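You operate a simulated robot arm through the tools that you are given. There is no shell and no other tool. Be economical: measure what you need, move in short steps, check, and stop when the job is done.

You run a simulated two-armed robot. Do the job below in one go: nothing can be reset, and whatever is moved stays where it is left.

## Task
Take the lid off the glass jar and lay it down on the top of the far table. Put the felt block on the top of the wall bench away on the counter before the right rack. Stack the clay slab marked "C21" from the top of the wall bench on top of the clay slab marked "V35". Push the stoppers drawer shut. Take the tissue cushion from the counter before the right rack and leave it on the left part of the back counter. Put the sponge on the foam mat beside the dryer away on the open counter at the end of the slat wall. Take the number block on the counter under the bin rack and put it away on the top of the far table. Fetch the tape measure and set it on the counter before the right rack. Take the ink pot marked "V91" from the left part of the back counter and leave it on the plate of the suction box. Do these in any order. Set down upright: sponge, tape measure.
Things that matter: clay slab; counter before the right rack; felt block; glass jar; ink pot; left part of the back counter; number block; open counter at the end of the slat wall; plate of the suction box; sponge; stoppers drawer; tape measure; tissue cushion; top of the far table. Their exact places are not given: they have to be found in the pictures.

The check looks at the end state, three seconds after you hand in, the way a careful person would. Anything else that was tipped, shoved, dropped, spilled or broken makes it a failure. Lids that push on must go on centred and level and be pressed home; caps that screw on are set level and turned clockwise until they are tight.

## Robot
Two 6-joint arms with two-finger grippers on one trunk, on a base that drives. Base frame: it is fixed to the floor where the robot stands at the start and does not move with it; the origin is under the middle of the robot, x ahead of it, y to its left, z up; the surface under the hand at the start is at about z = 95. Units: cm, rad, N and s.
The left shoulder is at the start at [3, 17.8, 113.8], the right one opposite. With the tool pointing down near the work surface each hand reaches from about 46 to 84 cm from the robot's upright axis, wherever it stands, measured 20 degrees to its own side. Places, roughly: clay slab [-225, 475, 100]; counter before the right rack [250, -230, 90]; felt block (8x5x5 cm) [-230, 520, 100]; glass jar (8x8x10 cm) [70, 10, 100]; ink pot [400, -225, 100]; left part of the back counter [390, -230, 90]; number block [525, 75, 100]; open counter at the end of the slat wall [520, 160, 90]; plate of the suction box (13x14 cm) [514, 164, 94]; sponge (5x4x5 cm) [510, -40, 90]; stoppers drawer [270, -240, 110]; tape measure [525, -175, 100]; tissue cushion (8x8x2 cm) [250, -220, 90]; top of the far table [90, 80, 100]. Payload 2.54 kg a hand.
Tool frame (each hand has its own): the origin (TCP) lies between the finger pads and is the grasp point; the fingertips stand 3 cm ahead of it; z points along the fingers, y is the line along which they close. The gripper opens to 11.6 cm. The gripper's body begins 9.5 cm behind the TCP.
Orientation is that of the tool frame in the base frame, as a unit quaternion [x, y, z, w]. With the fingers straight down and closing along the base's y, the tool's x points along the base's -x, its y along +y and its z along -z.

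## Interface
- The arms move only by the tool drive_tool. It takes "left_deltas", "right_deltas" or both (then of equal length, played together; a hand with none holds still); each is a list of rows, each an object (a shift or turn left out is 0, a gripper value left out holds the last) with "slide": the shift along the tool's x, y, z in m, a list of three; "turn": the turn, a rotation vector about the tool's x, y, z in rad, a list of three. In form: [{"slide": [dx, dy, dz], "turn": [ax, ay, az]}, ...]. A call has 1 to 10 rows; each row shifts and turns the commanded pose from where the row before left it, along the tool's axes as they then stand. "left_gripper" and "right_gripper" are, for a hand that has rows, the closure, from 0 (fully open) to 1 (shut), set as the call begins (left out, the last holds). Each row takes 0.2 s and may step no farther than 5 cm and 0.15 rad from the row before; otherwise, or with a gripper value out of range, the whole call is refused. Where a pose cannot be reached the arm comes as near as it can. A force on the tool above 40 N (or 10 N above the force at the start of the call, whichever is more), or a blocked arm, ends the call early, and 0.2 s more pass. The fingers move at their own pace (about 15.3 cm/s each) and stop on an object; they squeeze with about 34 N. The grip force told is the motor's: it shows also when the fingers shut on nothing. Time passes only in rows, and 0.2 s behind the last, so rows that do not move let the fingers close. It gives the time, the measured TCP pose, the force on the tool (base axes), the opening and the grip force at its end, in the units of the frame above (readings bear some noise), with the torque about the TCP (base axes, N m) and any sound that the robot's microphone picked up, and new pictures: "pictures" is both (left out), scene, wrist or none (wrist: the cameras of the hands that moved).
- Cameras (640 x 400 px; columns grow to the right, rows downward): "scene" is now at [4.4, 1.3, 185.45]; the picture's right is [0.17, -0.99, 0.00], its down [-0.79, -0.13, -0.59] and it looks along [0.58, 0.10, -0.81] (base axes); focal length 296 px, centre (320, 200). "left" rides on the left gripper at [6.9, 1.5, -12.2] in its tool frame; the picture's right is [-0.21, 0.98, 0.00], its down [-0.83, -0.18, -0.53] and it looks along [-0.52, -0.12, 0.85] (tool axes); focal length 251 px, centre (320, 200). "right" rides on the right gripper at [6.9, -1.5, -12.2] in its tool frame; the picture's right is [0.21, 0.98, 0.00], its down [-0.83, 0.18, -0.53] and it looks along [-0.52, 0.11, 0.85] (tool axes); focal length 251 px, centre (320, 200).
- raise_lower(by): slides the trunk up (or, below 0, down) by that many cm; the arms and the scene camera ride with it, the base frame stays. It gives what a move gives, with no picture.
- steer(legs): drives the robot by 1 to 6 legs, each [ahead, left, turn to the left] in cm, cm and rad, along the robot's own axes; the way and the turn of a leg run together, so that a leg with both is an arc; at most 150 cm and 3.142 rad a leg. The arms and the cameras ride along, it lands a little off, and it stops where it bumps. It gives what a move gives, and a new picture of the scene camera.
- aim_head(pan, tilt): turns the head with the scene camera to pan (to the left, within 2.496 rad either way) and tilt (down, from -0.506 to 1.204), counted from straight ahead of the robot. It gives what a move gives, and a new picture of the scene camera.
- locate(camera, pixels): there is no depth. For up to 12 entries [column, row, z] of the newest picture of that camera ("zoom" is the newest enlarged one), the place [x, y] in the base frame at which the ray of that pixel passes the height z, good to about 0.2 cm. No time passes.
- inspect(camera, box): a new picture of the part [left, top, right, bottom] of that camera's present view, enlarged. No time passes.
- finish_job(): hands the job in; it is judged then, once.

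Keep the steps short. Do not move on a guess: measure, check each grasp and each placing, and mend mistakes. In all there are 322 turns and 360 pictures (those below and enlarged ones count). Leave the grippers open and the arms clear of the work at the hand-in unless told otherwise, and finish with a single line.

The tools are called after "Emit:" by a JSON object that holds its "api" and its "payload". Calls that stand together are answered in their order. drive_tool: Moves the arms, as the interface text tells. Its arguments: {"type":"object","properties":{"left_deltas":{"type":"array","items":{"type":"object","properties":{"slide":{"type":"array","items":{"type":"number"}},"turn":{"type":"array","items":{"type":"number"}}}}},"left_gripper":{"type":"number"},"right_deltas":{"type":"array","items":{"type":"object","properties":{"slide":{"type":"array","items":{"type":"number"}},"turn":{"type":"array","items":{"type":"number"}}}}},"right_gripper":{"type":"number"},"pictures":{"type":"string","enum":["both","scene","wrist","none"]}},"required":[]} The other tools are called the same way: raise_lower (by) slides the trunk up or down; steer (legs) drives the base; aim_head (pan, tilt) turns the head that bears the scene camera; locate (camera, pixels) gives the place at which the rays of pixels pass given heights; inspect (camera, box) takes an enlarged picture of a part of a camera's view; finish_job () hands the job in.

At the start:

```text
time: 0.0
left_eef_pos: [47.28, 38.45, 131.83]
left_ee_rot: [0.001, 1.0, 0.001, 0.0]
left_ft_force: [0.1, -0.2, -0.2]
left_moment: [-0.01, -0.01, -0.02]
left_finger_gap: 11.62
left_gripper_force: 0.0
right_eef_pos: [60.79, -5.97, 128.01]
right_ee_rot: [-0.001, 1.0, 0.0, 0.0]
right_ft_force: [0.6, -1.1, -0.3]
right_moment: [0.0, -0.03, -0.02]
right_finger_gap: 11.6
right_gripper_force: 0.1
trunk travel left (down, up): [-35.0, 19.0]
robot x, y, heading: [0.4, -0.11, 0.0]
head pan, tilt: [0.168, 0.937]
```

scene: 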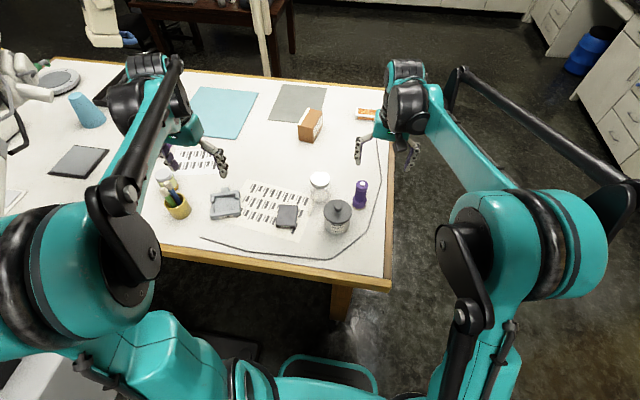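
right: 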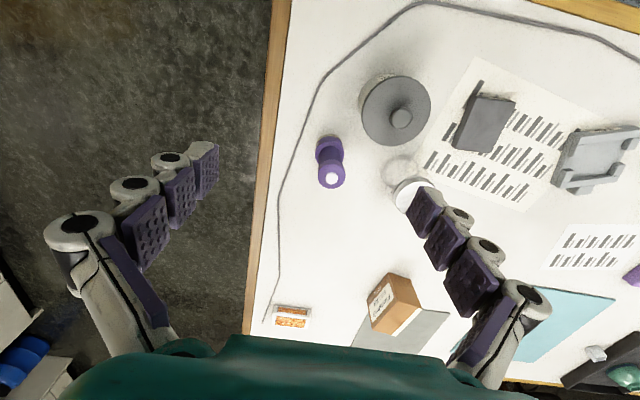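
left: 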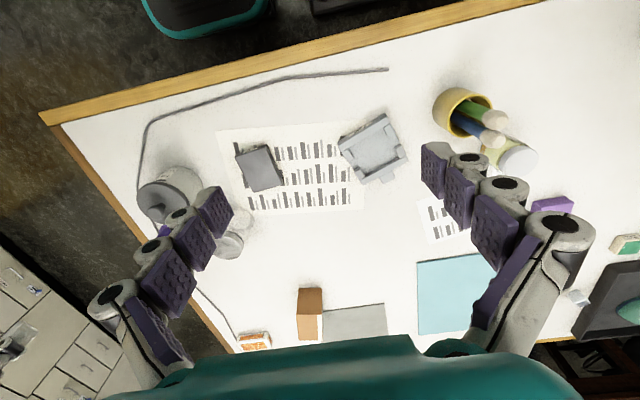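

I see a table with a jar with a grey knobbed lid near (338,215) and a small clear thing near (320,185). I enlarge that and locate.

Emit:
{"api": "inspect", "payload": {"camera": "scene", "box": [140, 130, 400, 290]}}

Emit:
{"api": "locate", "payload": {"camera": "scene", "pixels": [[338, 206, 105], [338, 230, 95], [320, 180, 105], [320, 195, 95], [360, 190, 100], [390, 290, 95], [275, 100, 95]]}}

Emit:
{"api": "inspect", "payload": {"camera": "right", "box": [280, 40, 480, 220]}}

```text
2.46 times, centred on (270, 210) of scene
```

zoom: 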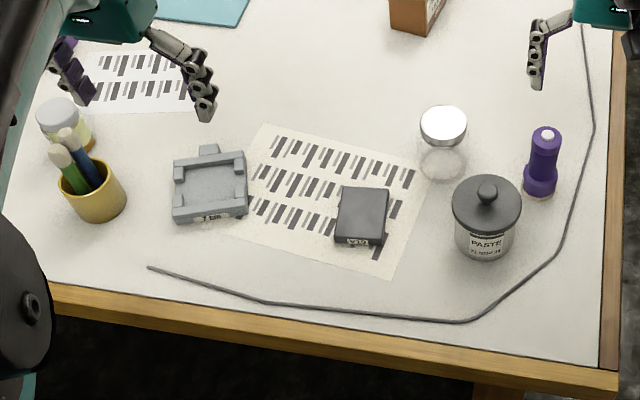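

```text
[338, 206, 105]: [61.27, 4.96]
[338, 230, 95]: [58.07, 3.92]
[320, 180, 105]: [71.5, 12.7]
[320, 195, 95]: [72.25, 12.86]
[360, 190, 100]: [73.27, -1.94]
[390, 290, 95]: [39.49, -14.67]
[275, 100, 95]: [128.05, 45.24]
```

```text
2.22 times, centred on (380, 130) of right
```

zoom: 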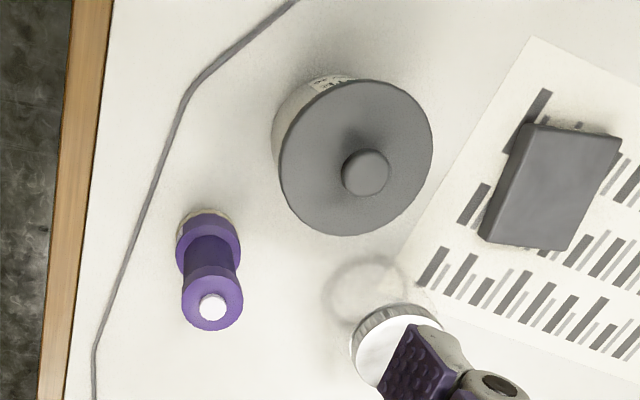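

Two candidates. I zoom on each closer.

Emit:
{"api": "inspect", "payload": {"camera": "scene", "box": [295, 160, 375, 240]}}

Emit:
{"api": "inspect", "payload": {"camera": "left", "box": [110, 130, 290, 280]}}

```text
5.00 times, centred on (335, 200) of scene
```

zoom: 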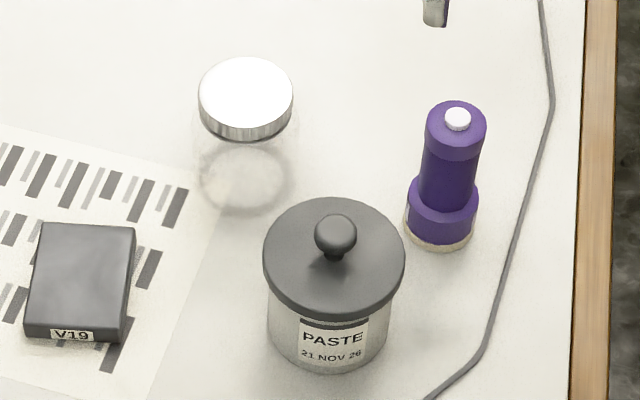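

```text
2.67 times, centred on (200, 205) of left
```

zoom: 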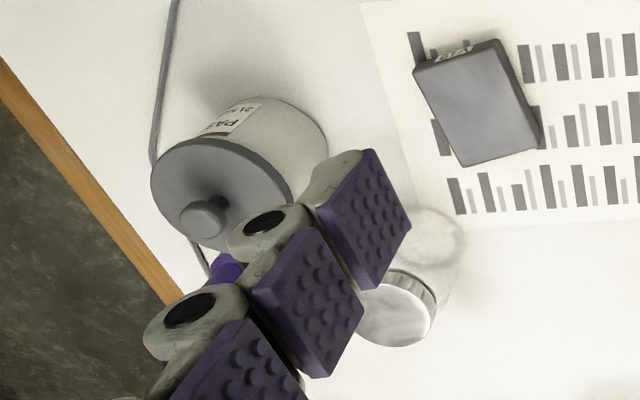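

I take a closer look with the right wrist camera: move back 10, left 10, down 8 cm (still above all).

Emit:
{"api": "drive_tool", "payload": {"right_deltas": [{"slide": [0.025, 0.025, 0.02]}, {"slide": [0.025, 0.025, 0.02]}, {"slide": [0.025, 0.025, 0.02]}, {"slide": [0.025, 0.025, 0.02]}, {}], "pictures": "wrist"}}

Emit:
{"api": "inspect", "payload": {"camera": "right", "box": [200, 100, 440, 260]}}

```text
time: 1.2
left_eef_pos: [47.23, 38.42, 131.93]
left_ee_rot: [0.0, 1.0, 0.0, 0.0]
left_ft_force: [-1.0, -0.8, -0.3]
left_moment: [0.03, 0.02, -0.01]
left_finger_gap: 11.62
left_gripper_force: 0.1
right_eef_pos: [50.66, 3.88, 119.77]
right_ee_rot: [0.0, 1.0, 0.0, 0.001]
right_ft_force: [0.8, -0.4, 1.3]
right_moment: [0.04, 0.01, -0.01]
right_finger_gap: 11.61
right_gripper_force: 0.0
trunk travel left (down, up): [-35.0, 19.0]
robot x, y, heading: [-0.09, 0.3, 0.001]
head pan, tilt: [0.168, 0.937]
```

right: 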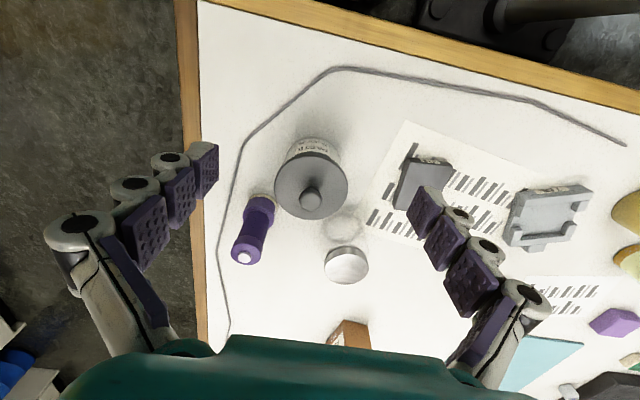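

```text
2.50 times, centred on (320, 180) of right
```

zoom: 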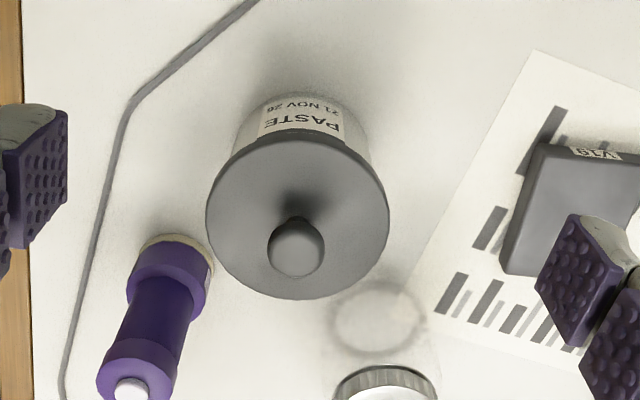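

Need to decide which is the glass jar; deeper zooms.

Emit:
{"api": "inspect", "payload": {"camera": "scene", "box": [315, 195, 360, 240]}}

Emit:
{"api": "inspect", "payload": {"camera": "right", "box": [260, 120, 390, 300]}}

```text
8.89 times, centred on (338, 218) of scene
```

zoom: 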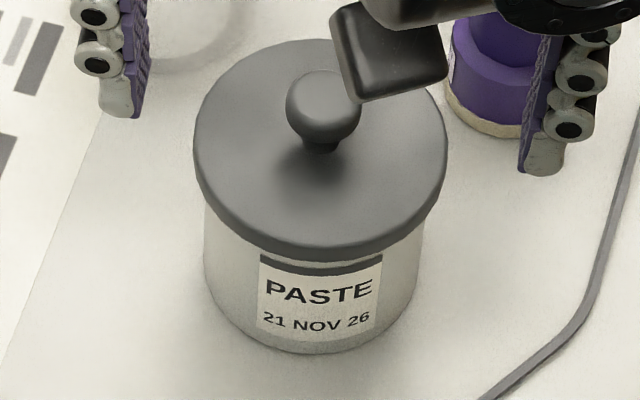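

```text
2.22 times, centred on (325, 210) of right
```

zoom: 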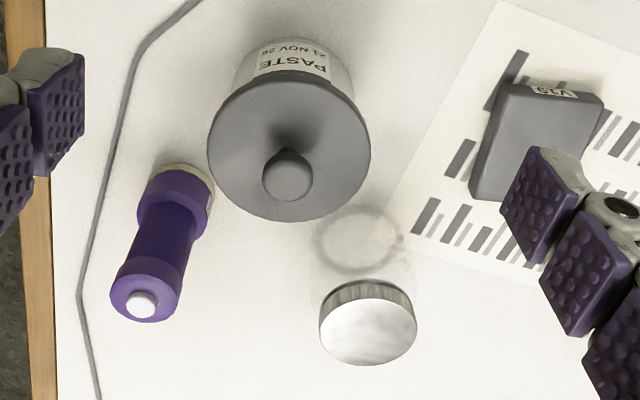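

The clear jar (metal lid) has ~8 cm body and lies nearest to the given place, so that is the glass jar. I triangulate its lid.

Emit:
{"api": "inspect", "payload": {"camera": "scene", "box": [295, 160, 345, 210]}}

Emit:
{"api": "locate", "payload": {"camera": "right", "pixels": [[346.6, 268, 103], [346.6, 268, 105], [346.6, 268, 107], [342, 223, 95]]}}

Emit:
{"api": "locate", "payload": {"camera": "scene", "pixels": [[320.2, 177.6, 103], [320.2, 177.6, 105], [320.2, 177.6, 107], [319.5, 197, 95]]}}

```text
8.00 times, centred on (320, 185) of scene
```

zoom: 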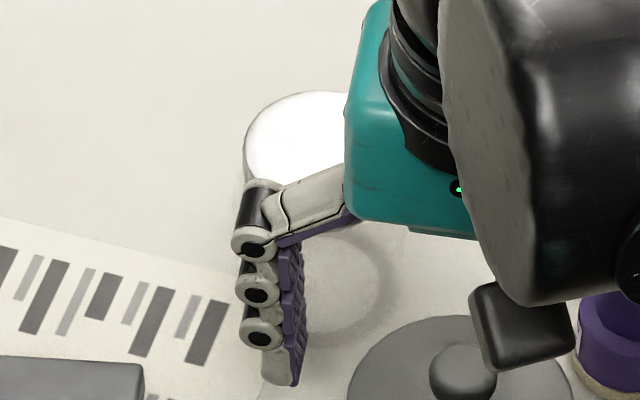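

```text
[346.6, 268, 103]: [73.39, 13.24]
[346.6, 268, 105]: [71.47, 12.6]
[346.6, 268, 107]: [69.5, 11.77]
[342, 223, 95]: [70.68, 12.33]
```

```text
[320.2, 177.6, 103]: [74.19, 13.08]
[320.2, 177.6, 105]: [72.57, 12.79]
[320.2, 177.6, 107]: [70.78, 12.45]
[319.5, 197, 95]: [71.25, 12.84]
```

Lid top is at z≈105.5 around (71.3, 12.5). Check what the "far table" around (90,80) is: pan the head left.

Emit:
{"api": "aim_head", "payload": {"pan": 0.7, "tilt": 0.6}}

Emit:
{"api": "locate", "payload": {"camera": "scene", "pixels": [[320, 200, 95], [100, 300, 95], [400, 120, 95]]}}

```text
time: 2.1
left_eef_pos: [47.23, 38.39, 131.91]
left_ee_rot: [0.0, 1.0, 0.0, 0.001]
left_ft_force: [-0.9, 0.1, 0.5]
left_moment: [0.01, -0.02, 0.02]
left_finger_gap: 11.58
left_gripper_force: 0.1
right_eef_pos: [50.67, 3.84, 119.99]
right_ee_rot: [0.001, 1.0, 0.0, 0.0]
right_ft_force: [-1.0, -0.1, 0.5]
right_moment: [0.03, 0.03, 0.02]
right_finger_gap: 11.6
right_gripper_force: 0.1
trunk travel left (down, up): [-35.0, 19.0]
robot x, y, heading: [0.23, 0.48, -0.002]
head pan, tilt: [0.7, 0.6]
```

scene: 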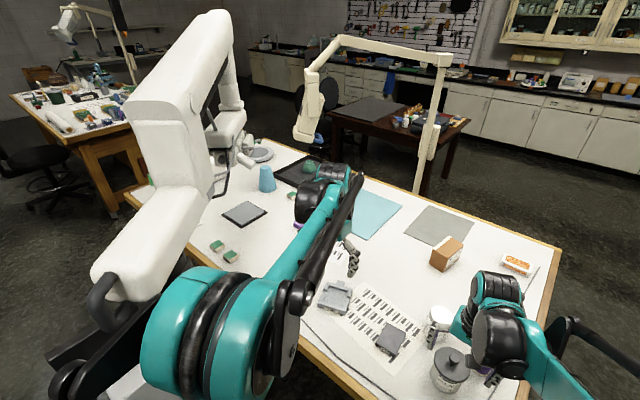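

```text
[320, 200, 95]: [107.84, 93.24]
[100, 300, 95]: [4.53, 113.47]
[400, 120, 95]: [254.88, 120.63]
```

The white table before me spans (90,80), so it is the far table. Left hand goes above the jar, right hand clears off to the right.

Emit:
{"api": "drive_tool", "payload": {"left_deltas": [{"slide": [-0.03, -0.0325, 0.012]}, {"slide": [-0.03, -0.0325, 0.012]}, {"slide": [-0.03, -0.0325, 0.012]}, {"slide": [-0.03, -0.0325, 0.012]}, {"slide": [-0.03, -0.0325, 0.012]}, {"slide": [-0.03, -0.0325, 0.012]}, {"slide": [-0.03, -0.0325, 0.012]}, {"slide": [-0.03, -0.0325, 0.012]}, {}], "right_deltas": [{"slide": [0, -0.035, -0.02]}, {"slide": [0, -0.035, -0.02]}, {"slide": [0, -0.035, -0.02]}, {"slide": [0, -0.035, -0.02]}, {"slide": [0, -0.035, -0.02]}, {"slide": [0, -0.03, -0.01]}, {"slide": [0, -0.02, 0]}, {}, {}], "pictures": "wrist"}}

Emit:
{"api": "aim_head", "payload": {"pan": 0.1, "tilt": 0.85}}

```text
time: 4.2
left_eef_pos: [71.46, 12.57, 122.75]
left_ee_rot: [-0.001, 1.0, 0.0, 0.001]
left_ft_force: [-0.3, 0.0, -0.3]
left_moment: [-0.03, 0.0, 0.01]
left_finger_gap: 11.59
left_gripper_force: 0.1
right_eef_pos: [50.65, -18.66, 131.11]
right_ee_rot: [0.0, 1.0, 0.001, -0.001]
right_ft_force: [-0.2, -0.9, 1.1]
right_moment: [0.0, -0.04, -0.02]
right_finger_gap: 11.62
right_gripper_force: 0.0
trunk travel left (down, up): [-35.0, 19.0]
robot x, y, heading: [-0.12, -0.37, 0.0]
head pan, tilt: [0.7, 0.6]
```

right: 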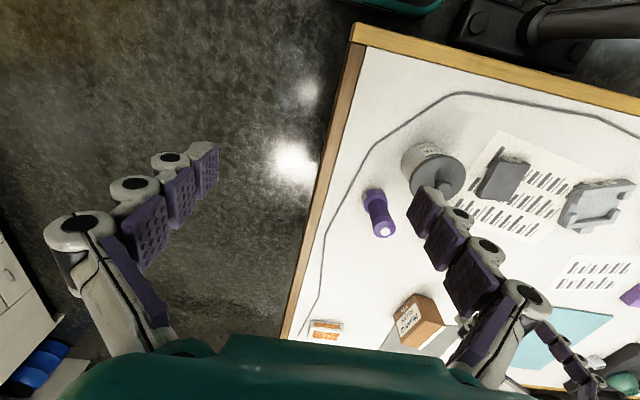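
left: 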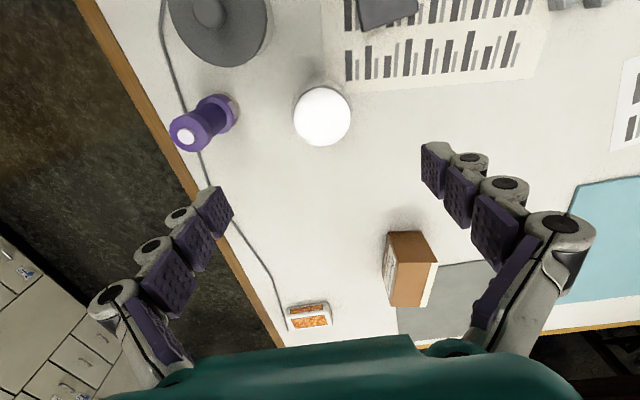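

```text
time: 5.2
left_eef_pos: [71.32, 12.6, 122.63]
left_ee_rot: [-0.001, 1.0, -0.001, 0.001]
left_ft_force: [-0.1, -0.4, -0.1]
left_moment: [0.0, 0.0, -0.01]
left_finger_gap: 11.59
left_gripper_force: 0.0
right_eef_pos: [50.85, -18.8, 131.02]
right_ee_rot: [0.001, 1.0, 0.0, 0.0]
right_ft_force: [0.7, 0.4, -0.1]
right_moment: [-0.01, -0.06, 0.04]
right_finger_gap: 11.59
right_gripper_force: 0.0
trunk travel left (down, up): [-35.0, 19.0]
robot x, y, heading: [0.12, -0.3, 0.0]
head pan, tilt: [0.099, 0.85]
```

scene: 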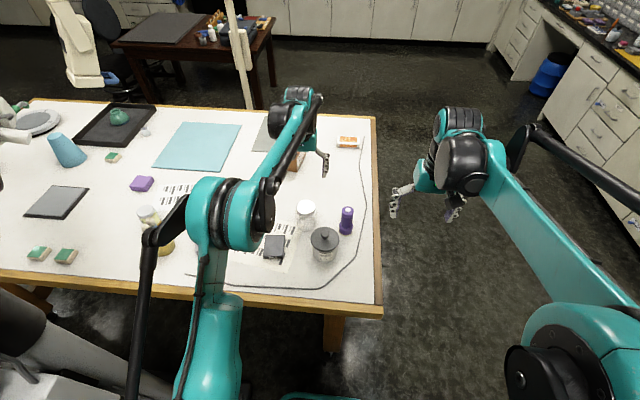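

Emit:
{"api": "locate", "payload": {"camera": "left", "pixels": [[322, 116, 104], [322, 116, 106], [294, 116, 106], [351, 116, 106], [322, 88, 106], [322, 145, 106]]}}

Emit:
{"api": "inspect", "payload": {"camera": "scene", "box": [280, 190, 330, 240]}}

Emit:
{"api": "inspect", "payload": {"camera": "left", "box": [270, 60, 370, 160]}}

```text
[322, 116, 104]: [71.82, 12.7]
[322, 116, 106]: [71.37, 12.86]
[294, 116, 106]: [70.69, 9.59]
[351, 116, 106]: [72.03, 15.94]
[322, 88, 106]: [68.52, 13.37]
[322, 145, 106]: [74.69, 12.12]
```

```text
8.00 times, centred on (305, 215) of scene
```

zoom: 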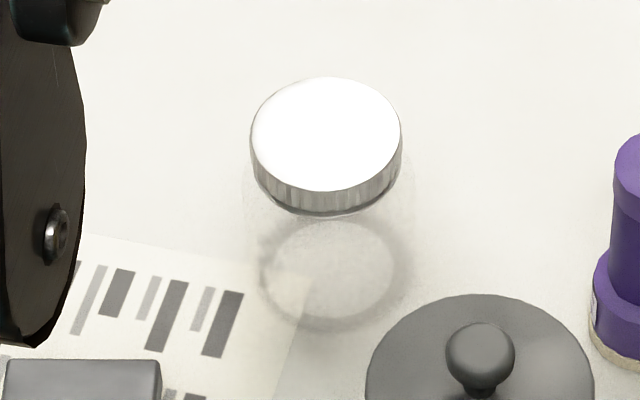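

```text
4.00 times, centred on (320, 110) of left
```

zoom: 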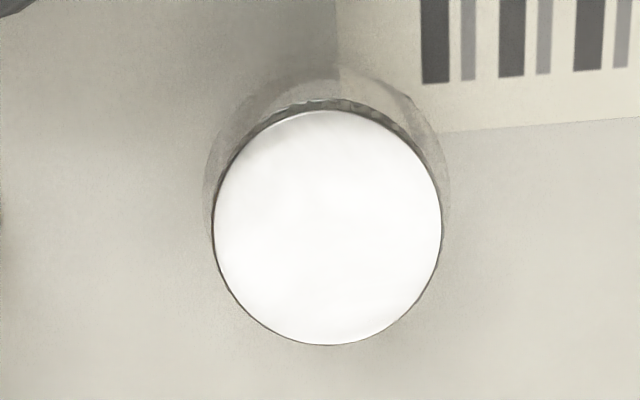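

Lid: ~6.7 cm wide, top z≈105.5, centre (71.4,12.8); body ~8 cm. I descend so the tips are just beside the lid skirt (TCP z≈107.3).

Emit:
{"api": "drive_tool", "payload": {"left_deltas": [{"slide": [0, 0.002, 0.04]}, {"slide": [0, 0, 0.04]}, {"slide": [0, 0, 0.04]}, {"slide": [0, 0, 0.033]}, {}], "pictures": "wrist"}}

Emit:
{"api": "inspect", "payload": {"camera": "scene", "box": [260, 180, 350, 250]}}

```text
time: 6.3
left_eef_pos: [71.49, 12.42, 107.4]
left_ee_rot: [0.0, 1.0, 0.0, 0.001]
left_ft_force: [-0.3, 0.0, 0.6]
left_moment: [0.0, -0.02, -0.01]
left_finger_gap: 11.62
left_gripper_force: 0.0
right_eef_pos: [50.83, -18.91, 130.91]
right_ee_rot: [0.0, 1.0, 0.001, 0.0]
right_ft_force: [-0.7, 0.1, -1.0]
right_moment: [-0.01, 0.01, -0.01]
right_finger_gap: 11.58
right_gripper_force: 0.1
trunk travel left (down, up): [-35.0, 19.0]
robot x, y, heading: [0.11, 0.23, -0.001]
head pan, tilt: [0.099, 0.85]
```

left: 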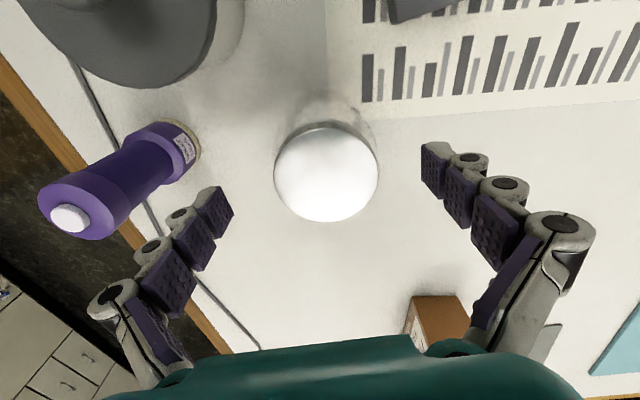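

```text
5.71 times, centred on (305, 215) of scene
```

zoom: 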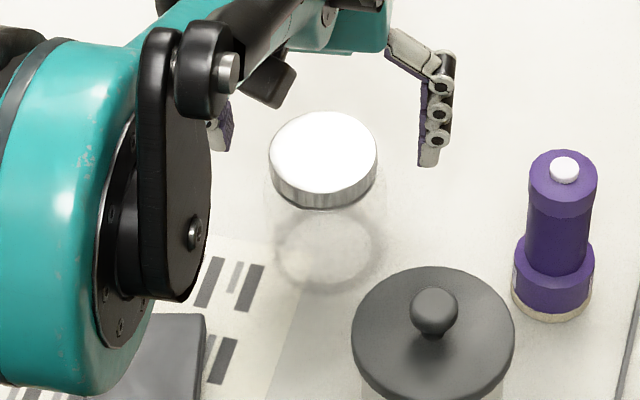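

Aligned. Close the left gripper.

Emit:
{"api": "drive_tool", "payload": {"left_deltas": [{}, {}, {}, {}], "left_gripper": 1, "pictures": "wrist"}}

Emit:
{"api": "inspect", "payload": {"camera": "scene", "box": [260, 180, 350, 250]}}

```text
time: 7.3
left_eef_pos: [71.29, 12.58, 107.43]
left_ee_rot: [0.0, 1.0, 0.0, 0.002]
left_ft_force: [7.1, 5.9, 24.3]
left_moment: [0.27, -0.52, 0.07]
left_finger_gap: 6.46
left_gripper_force: 34.1
right_eef_pos: [50.66, -18.66, 131.0]
right_ee_rot: [0.001, 1.0, 0.0, 0.001]
right_ft_force: [0.4, -0.2, -0.3]
right_moment: [-0.02, -0.01, 0.02]
right_finger_gap: 11.6
right_gripper_force: 0.0
trunk travel left (down, up): [-35.0, 19.0]
robot x, y, heading: [0.12, -0.6, 0.003]
head pan, tilt: [0.099, 0.85]
```

left: 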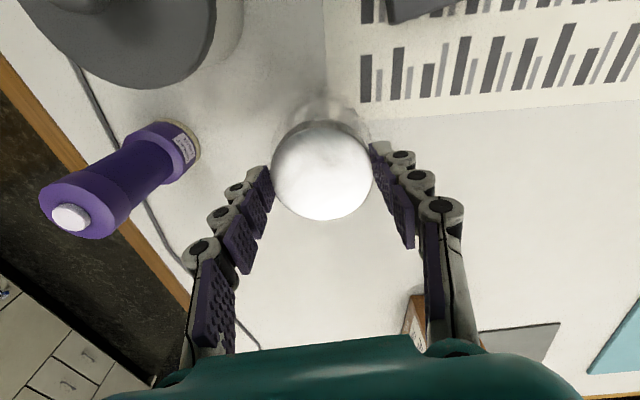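

```text
5.71 times, centred on (305, 215) of scene
```

zoom: 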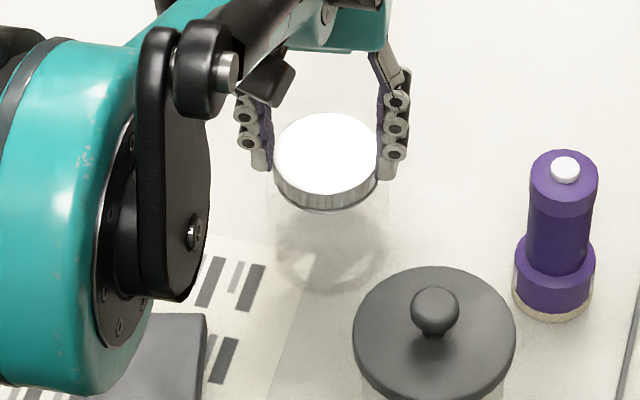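

Gripped at 6.46 cm. Lift 1 cm to see whether the lid comes alone.

Emit:
{"api": "drive_tool", "payload": {"left_deltas": [{"slide": [0, 0, -0.005]}, {"slide": [0, 0, -0.005]}, {}], "pictures": "wrist"}}

Emit:
{"api": "inspect", "payload": {"camera": "scene", "box": [260, 180, 350, 250]}}

```text
time: 8.2
left_eef_pos: [71.39, 12.57, 107.98]
left_ee_rot: [0.0, 1.0, 0.0, 0.0]
left_ft_force: [-0.1, 0.7, -2.0]
left_moment: [0.0, 0.01, 0.01]
left_finger_gap: 6.44
left_gripper_force: 33.8
right_eef_pos: [50.95, -18.84, 130.92]
right_ee_rot: [0.0, 1.0, 0.0, 0.0]
right_ft_force: [1.0, -0.5, 0.5]
right_moment: [-0.02, 0.01, -0.01]
right_finger_gap: 11.61
right_gripper_force: 0.1
trunk travel left (down, up): [-35.0, 19.0]
robot x, y, heading: [-0.17, -0.03, -0.0]
head pan, tilt: [0.099, 0.85]
```

left: 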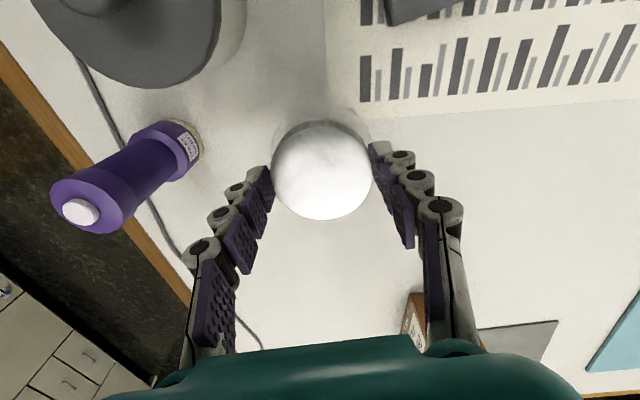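

```text
5.71 times, centred on (305, 215) of scene
```

zoom: 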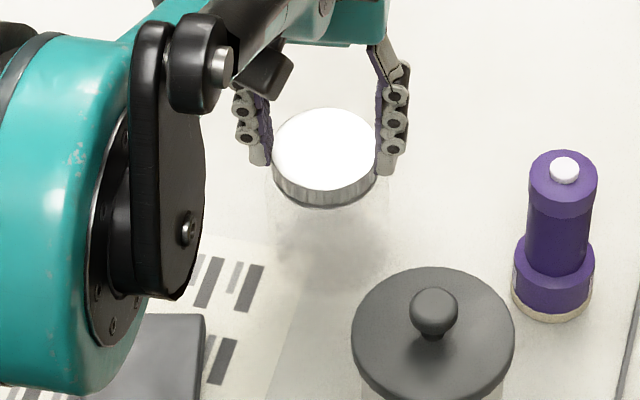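

The jar came up with the lid (ring shadow gone), so it is tight or screwed. Set back down, open, raise 0.4 cm, regrip just the skirt.

Emit:
{"api": "drive_tool", "payload": {"left_deltas": [{"slide": [0, 0, 0.005]}, {"slide": [0, 0, 0.003]}, {}], "pictures": "none"}}

Emit:
{"api": "drive_tool", "payload": {"left_deltas": [{}, {}, {"slide": [0, 0, -0.004]}, {}], "left_gripper": 0.3, "pictures": "none"}}

Emit:
{"api": "drive_tool", "payload": {"left_deltas": [{}, {}, {}], "left_gripper": 1, "pictures": "wrist"}}

```text
time: 8.9
left_eef_pos: [71.31, 12.52, 107.51]
left_ee_rot: [-0.001, 1.0, 0.0, 0.001]
left_ft_force: [5.8, 0.7, 17.6]
left_moment: [0.08, -0.31, 0.01]
left_finger_gap: 6.43
left_gripper_force: 33.1
right_eef_pos: [50.73, -18.78, 131.05]
right_ee_rot: [0.0, 1.0, -0.001, -0.001]
right_ft_force: [0.1, -1.0, -0.4]
right_moment: [0.0, -0.01, 0.04]
right_finger_gap: 11.58
right_gripper_force: 0.1
trunk travel left (down, up): [-35.0, 19.0]
robot x, y, heading: [0.07, 0.17, 0.0]
head pan, tilt: [0.099, 0.85]
```

```text
time: 9.9
left_eef_pos: [71.23, 12.52, 107.74]
left_ee_rot: [0.0, 1.0, 0.0, 0.0]
left_ft_force: [0.1, 0.4, 0.0]
left_moment: [0.03, 0.0, -0.02]
left_finger_gap: 8.13
left_gripper_force: 0.1
right_eef_pos: [50.88, -18.75, 130.93]
right_ee_rot: [0.0, 1.0, 0.0, 0.0]
right_ft_force: [0.6, -0.1, 0.6]
right_moment: [-0.02, 0.03, 0.01]
right_finger_gap: 11.6
right_gripper_force: 0.0
trunk travel left (down, up): [-35.0, 19.0]
robot x, y, heading: [-0.17, -0.12, 0.002]
head pan, tilt: [0.099, 0.85]
```

```text
time: 10.8
left_eef_pos: [71.1, 12.55, 107.82]
left_ee_rot: [0.0, 1.0, 0.001, 0.001]
left_ft_force: [0.9, 0.7, 5.2]
left_moment: [0.02, -0.02, 0.02]
left_finger_gap: 0.6
left_gripper_force: 28.1
right_eef_pos: [50.68, -18.73, 130.97]
right_ee_rot: [0.001, 1.0, 0.0, 0.0]
right_ft_force: [-0.1, 0.1, 0.0]
right_moment: [0.02, -0.01, 0.0]
right_finger_gap: 11.59
right_gripper_force: 0.0
trunk travel left (down, up): [-35.0, 19.0]
robot x, y, heading: [0.03, -0.33, 0.001]
head pan, tilt: [0.099, 0.85]
```

left: 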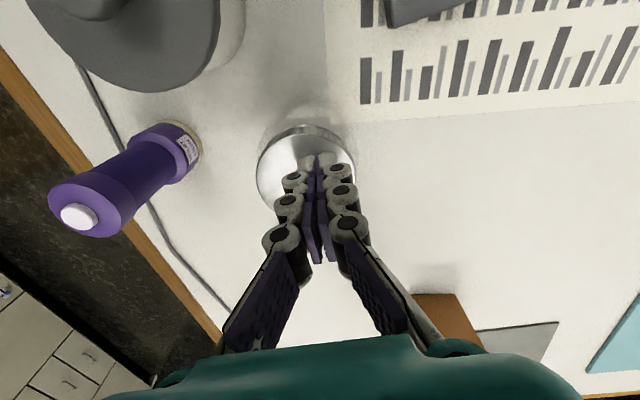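

Fingers shut above the lid: the lid top is lower than thought (~104.8). Open and check the lid.

Emit:
{"api": "drive_tool", "payload": {"left_deltas": [{"slide": [0, 0, -0.02]}, {}, {}], "left_gripper": 0.1, "pictures": "wrist"}}

Emit:
{"api": "inspect", "payload": {"camera": "scene", "box": [260, 180, 350, 250]}}

Emit:
{"api": "inspect", "payload": {"camera": "left", "box": [240, 90, 390, 240]}}

```text
time: 11.6
left_eef_pos: [71.15, 12.51, 109.82]
left_ee_rot: [0.0, 1.0, 0.0, 0.0]
left_ft_force: [0.1, -0.2, 0.8]
left_moment: [-0.01, -0.02, 0.02]
left_finger_gap: 10.44
left_gripper_force: 0.0
right_eef_pos: [50.86, -18.75, 130.97]
right_ee_rot: [0.0, 1.0, 0.0, 0.0]
right_ft_force: [0.5, -0.5, 0.3]
right_moment: [-0.01, -0.01, -0.02]
right_finger_gap: 11.61
right_gripper_force: 0.0
trunk travel left (down, up): [-35.0, 19.0]
robot x, y, heading: [-0.12, 0.29, 0.004]
head pan, tilt: [0.099, 0.85]
```

left: 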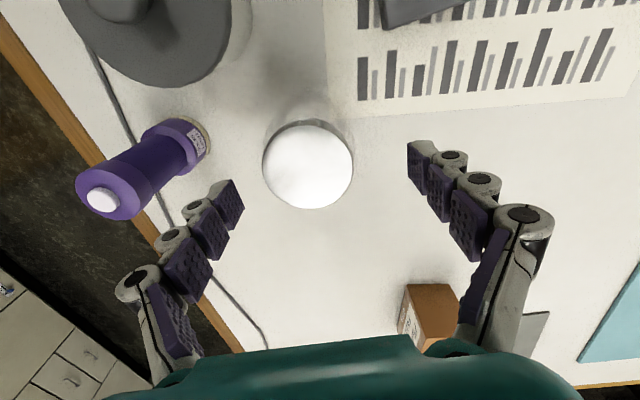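

```text
5.71 times, centred on (305, 215) of scene
```

zoom: 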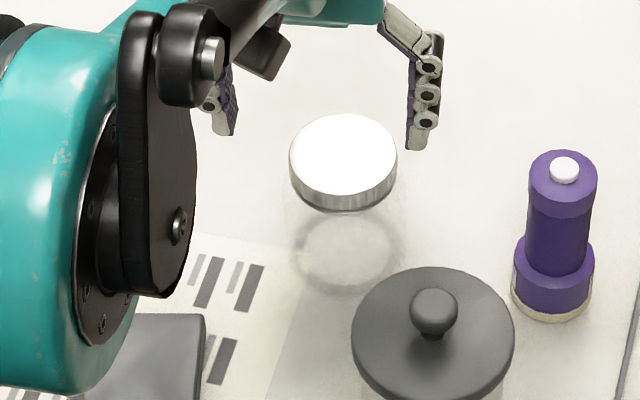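

```text
2.67 times, centred on (315, 165) of left
```

zoom: 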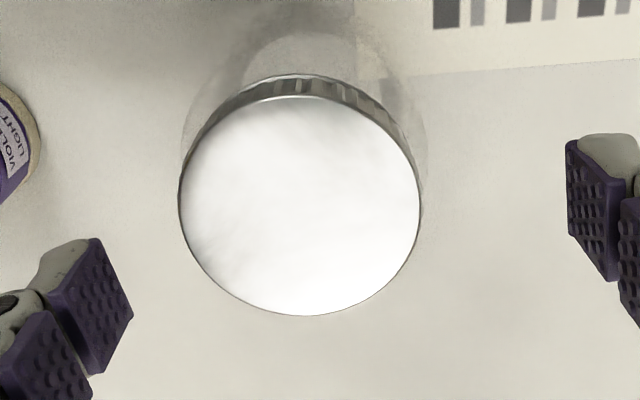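

The jar slid ~1 cm to the right but is fine. Re-measure.

Emit:
{"api": "locate", "payload": {"camera": "left", "pixels": [[307.5, 167, 104], [307.5, 167, 105], [307.5, 167, 106]]}}

Emit:
{"api": "locate", "payload": {"camera": "scene", "pixels": [[309, 206.7, 104], [309, 206.7, 105], [309, 206.7, 106], [309.4, 224.5, 95]]}}

```text
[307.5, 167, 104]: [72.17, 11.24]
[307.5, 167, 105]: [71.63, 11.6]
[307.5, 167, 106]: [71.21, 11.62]
```

```text
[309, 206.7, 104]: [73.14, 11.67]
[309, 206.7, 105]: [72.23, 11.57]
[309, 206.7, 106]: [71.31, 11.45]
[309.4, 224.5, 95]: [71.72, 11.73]
```

Move to (71.4,11.55), TCP z 106.5 and close.

Emit:
{"api": "drive_tool", "payload": {"left_deltas": [{"slide": [-0.0025, -0.0095, 0]}, {"slide": [0, 0, 0.033]}, {}], "left_gripper": 0.1, "pictures": "none"}}

Emit:
{"api": "drive_tool", "payload": {"left_deltas": [{}, {}, {}], "left_gripper": 1, "pictures": "wrist"}}

Emit:
{"api": "inspect", "payload": {"camera": "scene", "box": [260, 180, 350, 250]}}

```text
time: 12.3
left_eef_pos: [71.41, 11.62, 106.32]
left_ee_rot: [0.0, 1.0, 0.001, 0.001]
left_ft_force: [-0.4, -0.8, 0.2]
left_moment: [-0.04, 0.02, -0.03]
left_finger_gap: 10.42
left_gripper_force: 0.0
right_eef_pos: [50.86, -18.82, 131.06]
right_ee_rot: [0.0, 1.0, 0.0, 0.0]
right_ft_force: [-0.8, 1.0, 0.1]
right_moment: [0.01, -0.02, -0.03]
right_finger_gap: 11.6
right_gripper_force: 0.0
trunk travel left (down, up): [-35.0, 19.0]
robot x, y, heading: [0.03, 0.13, 0.002]
head pan, tilt: [0.099, 0.85]
```

```text
time: 13.2
left_eef_pos: [71.31, 11.69, 106.45]
left_ee_rot: [-0.001, 1.0, 0.0, 0.001]
left_ft_force: [1.3, -2.3, 5.8]
left_moment: [-0.04, -0.1, 0.0]
left_finger_gap: 6.51
left_gripper_force: 34.7
right_eef_pos: [50.82, -18.82, 130.98]
right_ee_rot: [0.0, 1.0, -0.001, 0.0]
right_ft_force: [0.6, 0.8, 0.4]
right_moment: [0.01, -0.01, 0.02]
right_finger_gap: 11.6
right_gripper_force: 0.0
trunk travel left (down, up): [-35.0, 19.0]
robot x, y, heading: [-0.08, 0.25, 0.001]
head pan, tilt: [0.099, 0.85]
```

left: 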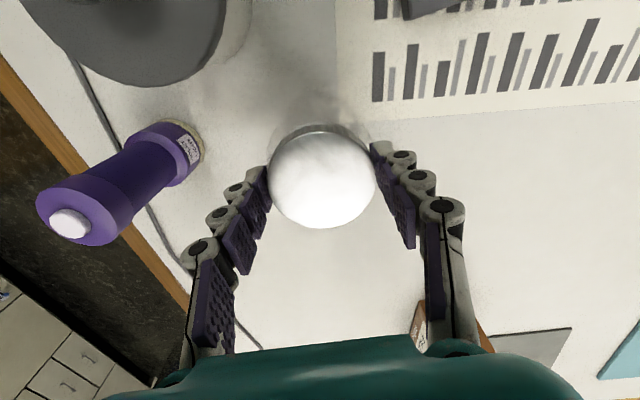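

```text
5.71 times, centred on (305, 215) of scene
```

zoom: 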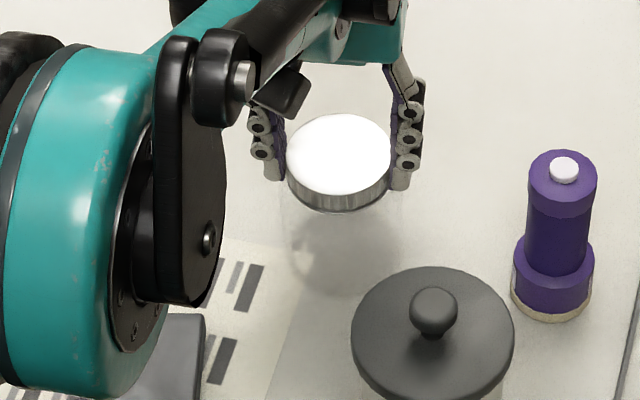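

Good grip (6.51). Try a counter-clockwise twist (turn about tool z negative) with slight press.

Emit:
{"api": "drive_tool", "payload": {"left_deltas": [{"slide": [0, 0, 0.001]}, {"turn": [0, 0, -0.1]}, {"turn": [0, 0, -0.1]}, {"turn": [0, 0, -0.1]}, {"turn": [0, 0, -0.1]}, {}], "pictures": "wrist"}}

Emit:
{"api": "inspect", "payload": {"camera": "scene", "box": [260, 180, 350, 250]}}

```text
time: 14.6
left_eef_pos: [71.34, 11.81, 106.41]
left_ee_rot: [-0.2, 0.98, 0.0, 0.001]
left_ft_force: [0.3, 6.3, 16.9]
left_moment: [0.63, 0.14, -0.06]
left_finger_gap: 6.55
left_gripper_force: 33.8
right_eef_pos: [50.68, -18.67, 131.17]
right_ee_rot: [0.0, 1.0, 0.0, 0.001]
right_ft_force: [-0.4, 0.3, 0.0]
right_moment: [-0.04, 0.01, 0.0]
right_finger_gap: 11.59
right_gripper_force: 0.1
trunk travel left (down, up): [-35.0, 19.0]
robot x, y, heading: [0.03, -0.11, 0.003]
head pan, tilt: [0.099, 0.85]
```

left: 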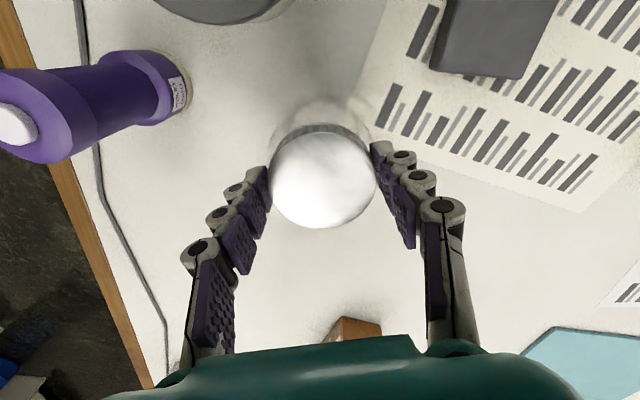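

```text
5.71 times, centred on (305, 215) of scene
```

zoom: 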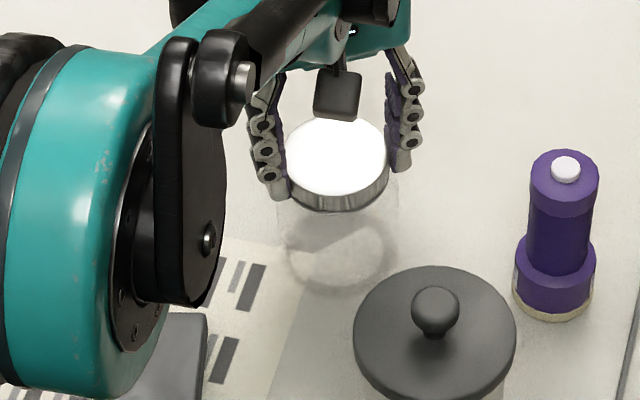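

Torque was tiny. Lift 0.8 cm to see.

Emit:
{"api": "drive_tool", "payload": {"left_deltas": [{"slide": [0, 0, -0.004]}, {"slide": [0, 0, -0.004]}, {}], "pictures": "none"}}

Emit:
{"api": "inspect", "payload": {"camera": "scene", "box": [260, 180, 350, 250]}}

Emit:
{"api": "inspect", "payload": {"camera": "left", "box": [240, 90, 390, 240]}}

```text
time: 15.3
left_eef_pos: [71.64, 11.61, 107.1]
left_ee_rot: [-0.199, 0.98, -0.001, 0.001]
left_ft_force: [0.3, -0.1, -2.0]
left_moment: [-0.02, 0.02, -0.01]
left_finger_gap: 6.52
left_gripper_force: 33.7
right_eef_pos: [50.92, -18.79, 130.9]
right_ee_rot: [0.0, 1.0, 0.0, 0.0]
right_ft_force: [-0.1, -0.4, -0.4]
right_moment: [0.01, 0.03, 0.01]
right_finger_gap: 11.6
right_gripper_force: 0.0
trunk travel left (down, up): [-35.0, 19.0]
robot x, y, heading: [0.52, -0.04, 0.0]
head pan, tilt: [0.099, 0.85]
```

```text
5.71 times, centred on (305, 215) of scene
```

zoom: 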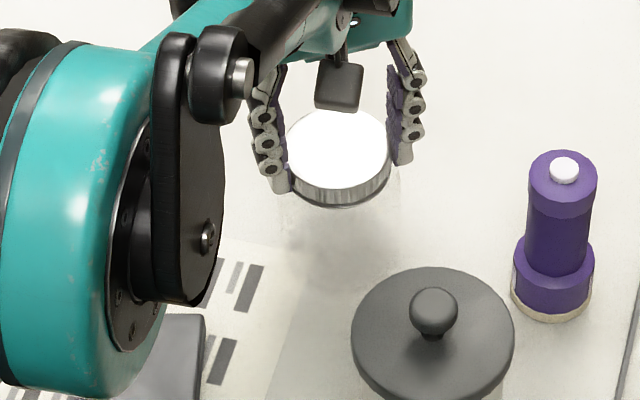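

```text
2.67 times, centred on (315, 165) of left
```

zoom: 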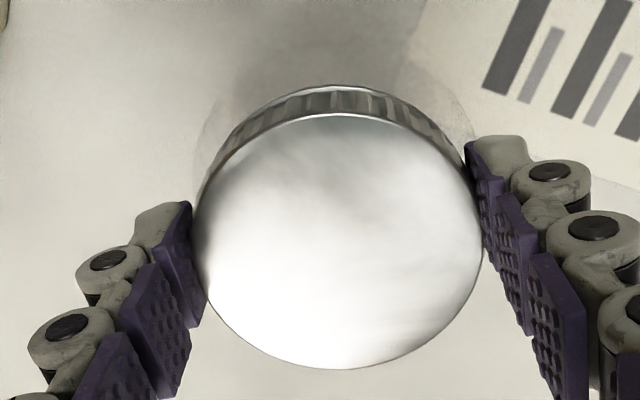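

The jar still comes with it (2 N in all), so it needs two hands. I lift the jar clear into free air at about (64,4,127), and wind the wrist to the other side for the unscrewing stroke.

Emit:
{"api": "drive_tool", "payload": {"left_deltas": [{"slide": [0, 0, -0.045], "turn": [0, 0, 0.133]}, {"slide": [0, 0, -0.045], "turn": [0, 0, 0.133]}, {"slide": [0, 0, -0.045], "turn": [0, 0, 0.134]}, {"slide": [0.025, -0.025, -0.02]}, {"slide": [0.025, -0.025, -0.02]}, {"slide": [0.025, -0.025, -0.02]}, {"turn": [0, 0, 0.15]}, {"turn": [0, 0, 0.15]}, {"turn": [0, 0, 0.15]}, {"turn": [0, 0, 0.15]}], "pictures": "scene"}}

Emit:
{"api": "inspect", "payload": {"camera": "scene", "box": [270, 150, 390, 250]}}

```text
time: 17.6
left_eef_pos: [64.07, 4.25, 126.39]
left_ee_rot: [0.297, 0.955, 0.0, 0.0]
left_ft_force: [0.3, 0.1, -0.9]
left_moment: [0.0, -0.01, -0.01]
left_finger_gap: 6.52
left_gripper_force: 34.4
right_eef_pos: [50.92, -18.77, 130.89]
right_ee_rot: [0.001, 1.0, 0.0, 0.001]
right_ft_force: [-0.7, 0.2, 0.6]
right_moment: [-0.02, -0.02, 0.0]
right_finger_gap: 11.62
right_gripper_force: 0.1
trunk travel left (down, up): [-35.0, 19.0]
robot x, y, heading: [0.13, 0.09, -0.003]
head pan, tilt: [0.099, 0.85]
```

scene: 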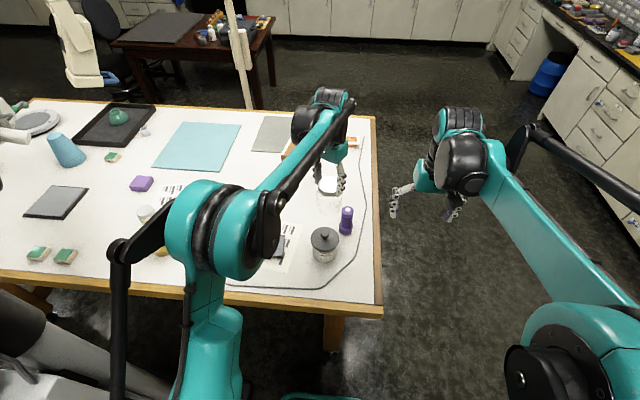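

```text
4.00 times, centred on (330, 200) of scene
```

zoom: 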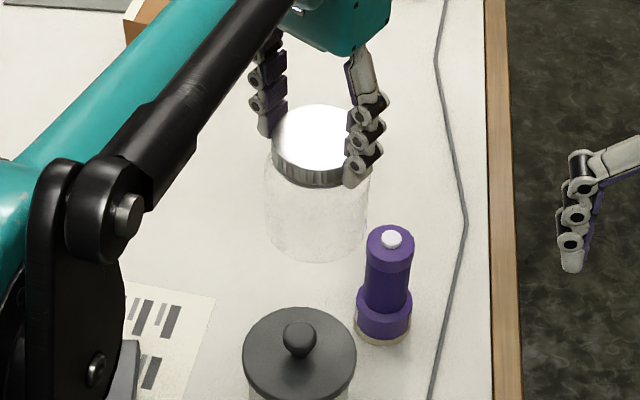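

I see the clear jar hanging from the lid. The right hand will grip its body from the right-front, pointing about 45° down: first yaw −0.6 and tilt in place.

Emit:
{"api": "drive_tool", "payload": {"right_deltas": [{"turn": [0, 0, -0.15]}, {"turn": [0, 0, -0.15]}, {"turn": [0, 0, -0.15]}, {"turn": [0, 0, -0.15]}, {"turn": [0, -0.15, 0]}, {"turn": [0, -0.15, 0]}, {"turn": [0, -0.15, 0]}, {"turn": [0, -0.15, 0]}, {"turn": [0, -0.15, 0]}, {"turn": [0, -0.15, 0]}], "pictures": "both"}}

```text
time: 19.8
left_eef_pos: [63.96, 4.09, 126.45]
left_ee_rot: [0.295, 0.955, 0.0, 0.001]
left_ft_force: [0.2, 0.2, -1.5]
left_moment: [0.0, 0.01, -0.01]
left_finger_gap: 6.51
left_gripper_force: 33.8
right_eef_pos: [50.82, -18.67, 131.02]
right_ee_rot: [-0.266, 0.86, 0.128, 0.416]
right_ft_force: [-1.2, 0.3, -0.1]
right_moment: [0.0, -0.03, 0.01]
right_finger_gap: 11.6
right_gripper_force: 0.0
trunk travel left (down, up): [-35.0, 19.0]
robot x, y, heading: [0.14, 0.14, 0.002]
head pan, tilt: [0.099, 0.85]
```

scene: 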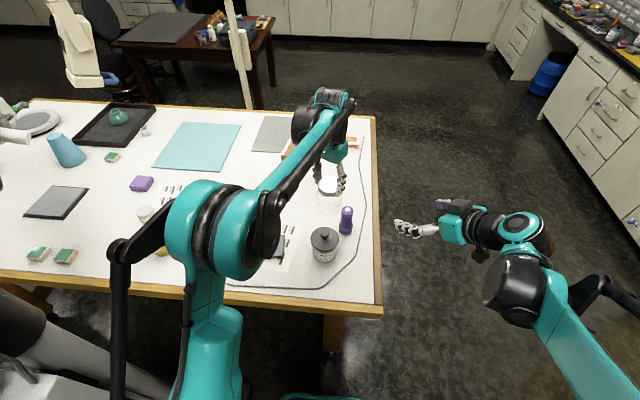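
right: 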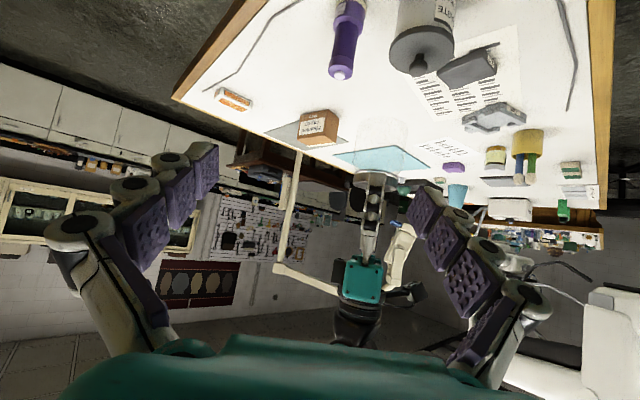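

Align sideways on the jar axis line, then advance 14 of the 26 cm.

Emit:
{"api": "drive_tool", "payload": {"right_deltas": [{"slide": [-0.0167, 0.0383, 0]}, {"slide": [-0.0167, 0.0383, 0]}, {"slide": [-0.0166, 0.0384, 0]}, {"slide": [0, 0, 0.045]}, {"slide": [0, 0, 0.045]}, {"slide": [0, 0, 0.045]}, {}], "pictures": "both"}}

Emit:
{"api": "inspect", "payload": {"camera": "scene", "box": [270, 150, 390, 250]}}

```text
time: 21.4
left_eef_pos: [63.95, 4.15, 126.47]
left_ee_rot: [0.296, 0.955, 0.001, 0.002]
left_ft_force: [0.9, 1.3, -1.4]
left_moment: [0.02, -0.02, 0.01]
left_finger_gap: 6.51
left_gripper_force: 34.4
right_eef_pos: [55.26, -1.76, 126.69]
right_ee_rot: [-0.267, 0.86, 0.128, 0.415]
right_ft_force: [0.0, -0.6, 0.2]
right_moment: [-0.03, 0.01, 0.02]
right_finger_gap: 11.61
right_gripper_force: 0.1
trunk travel left (down, up): [-35.0, 19.0]
robot x, y, heading: [-0.26, -0.08, 0.003]
head pan, tilt: [0.099, 0.85]
```

scene: 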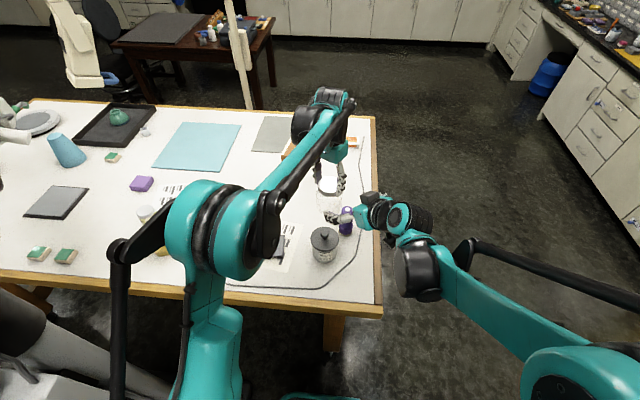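
right: 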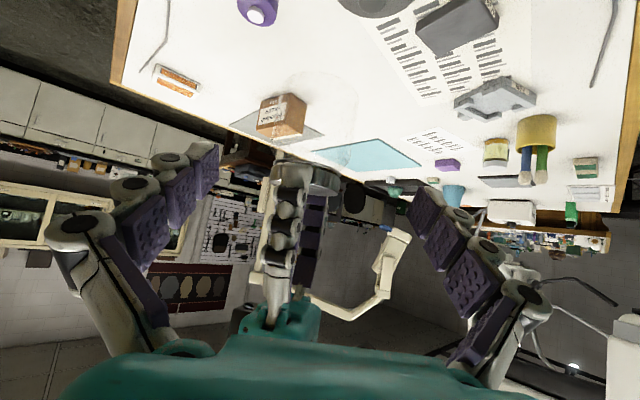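

```text
4.00 times, centred on (330, 200) of scene
```

zoom: 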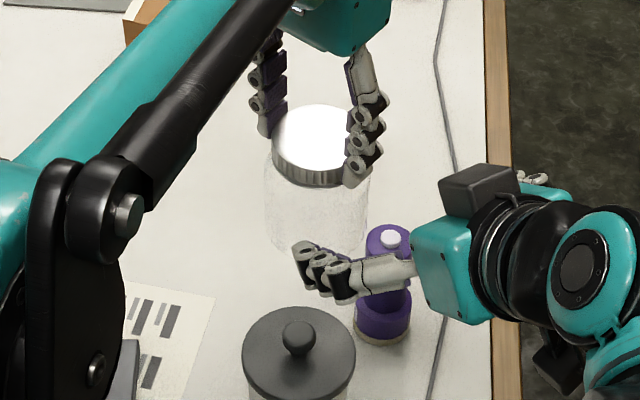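

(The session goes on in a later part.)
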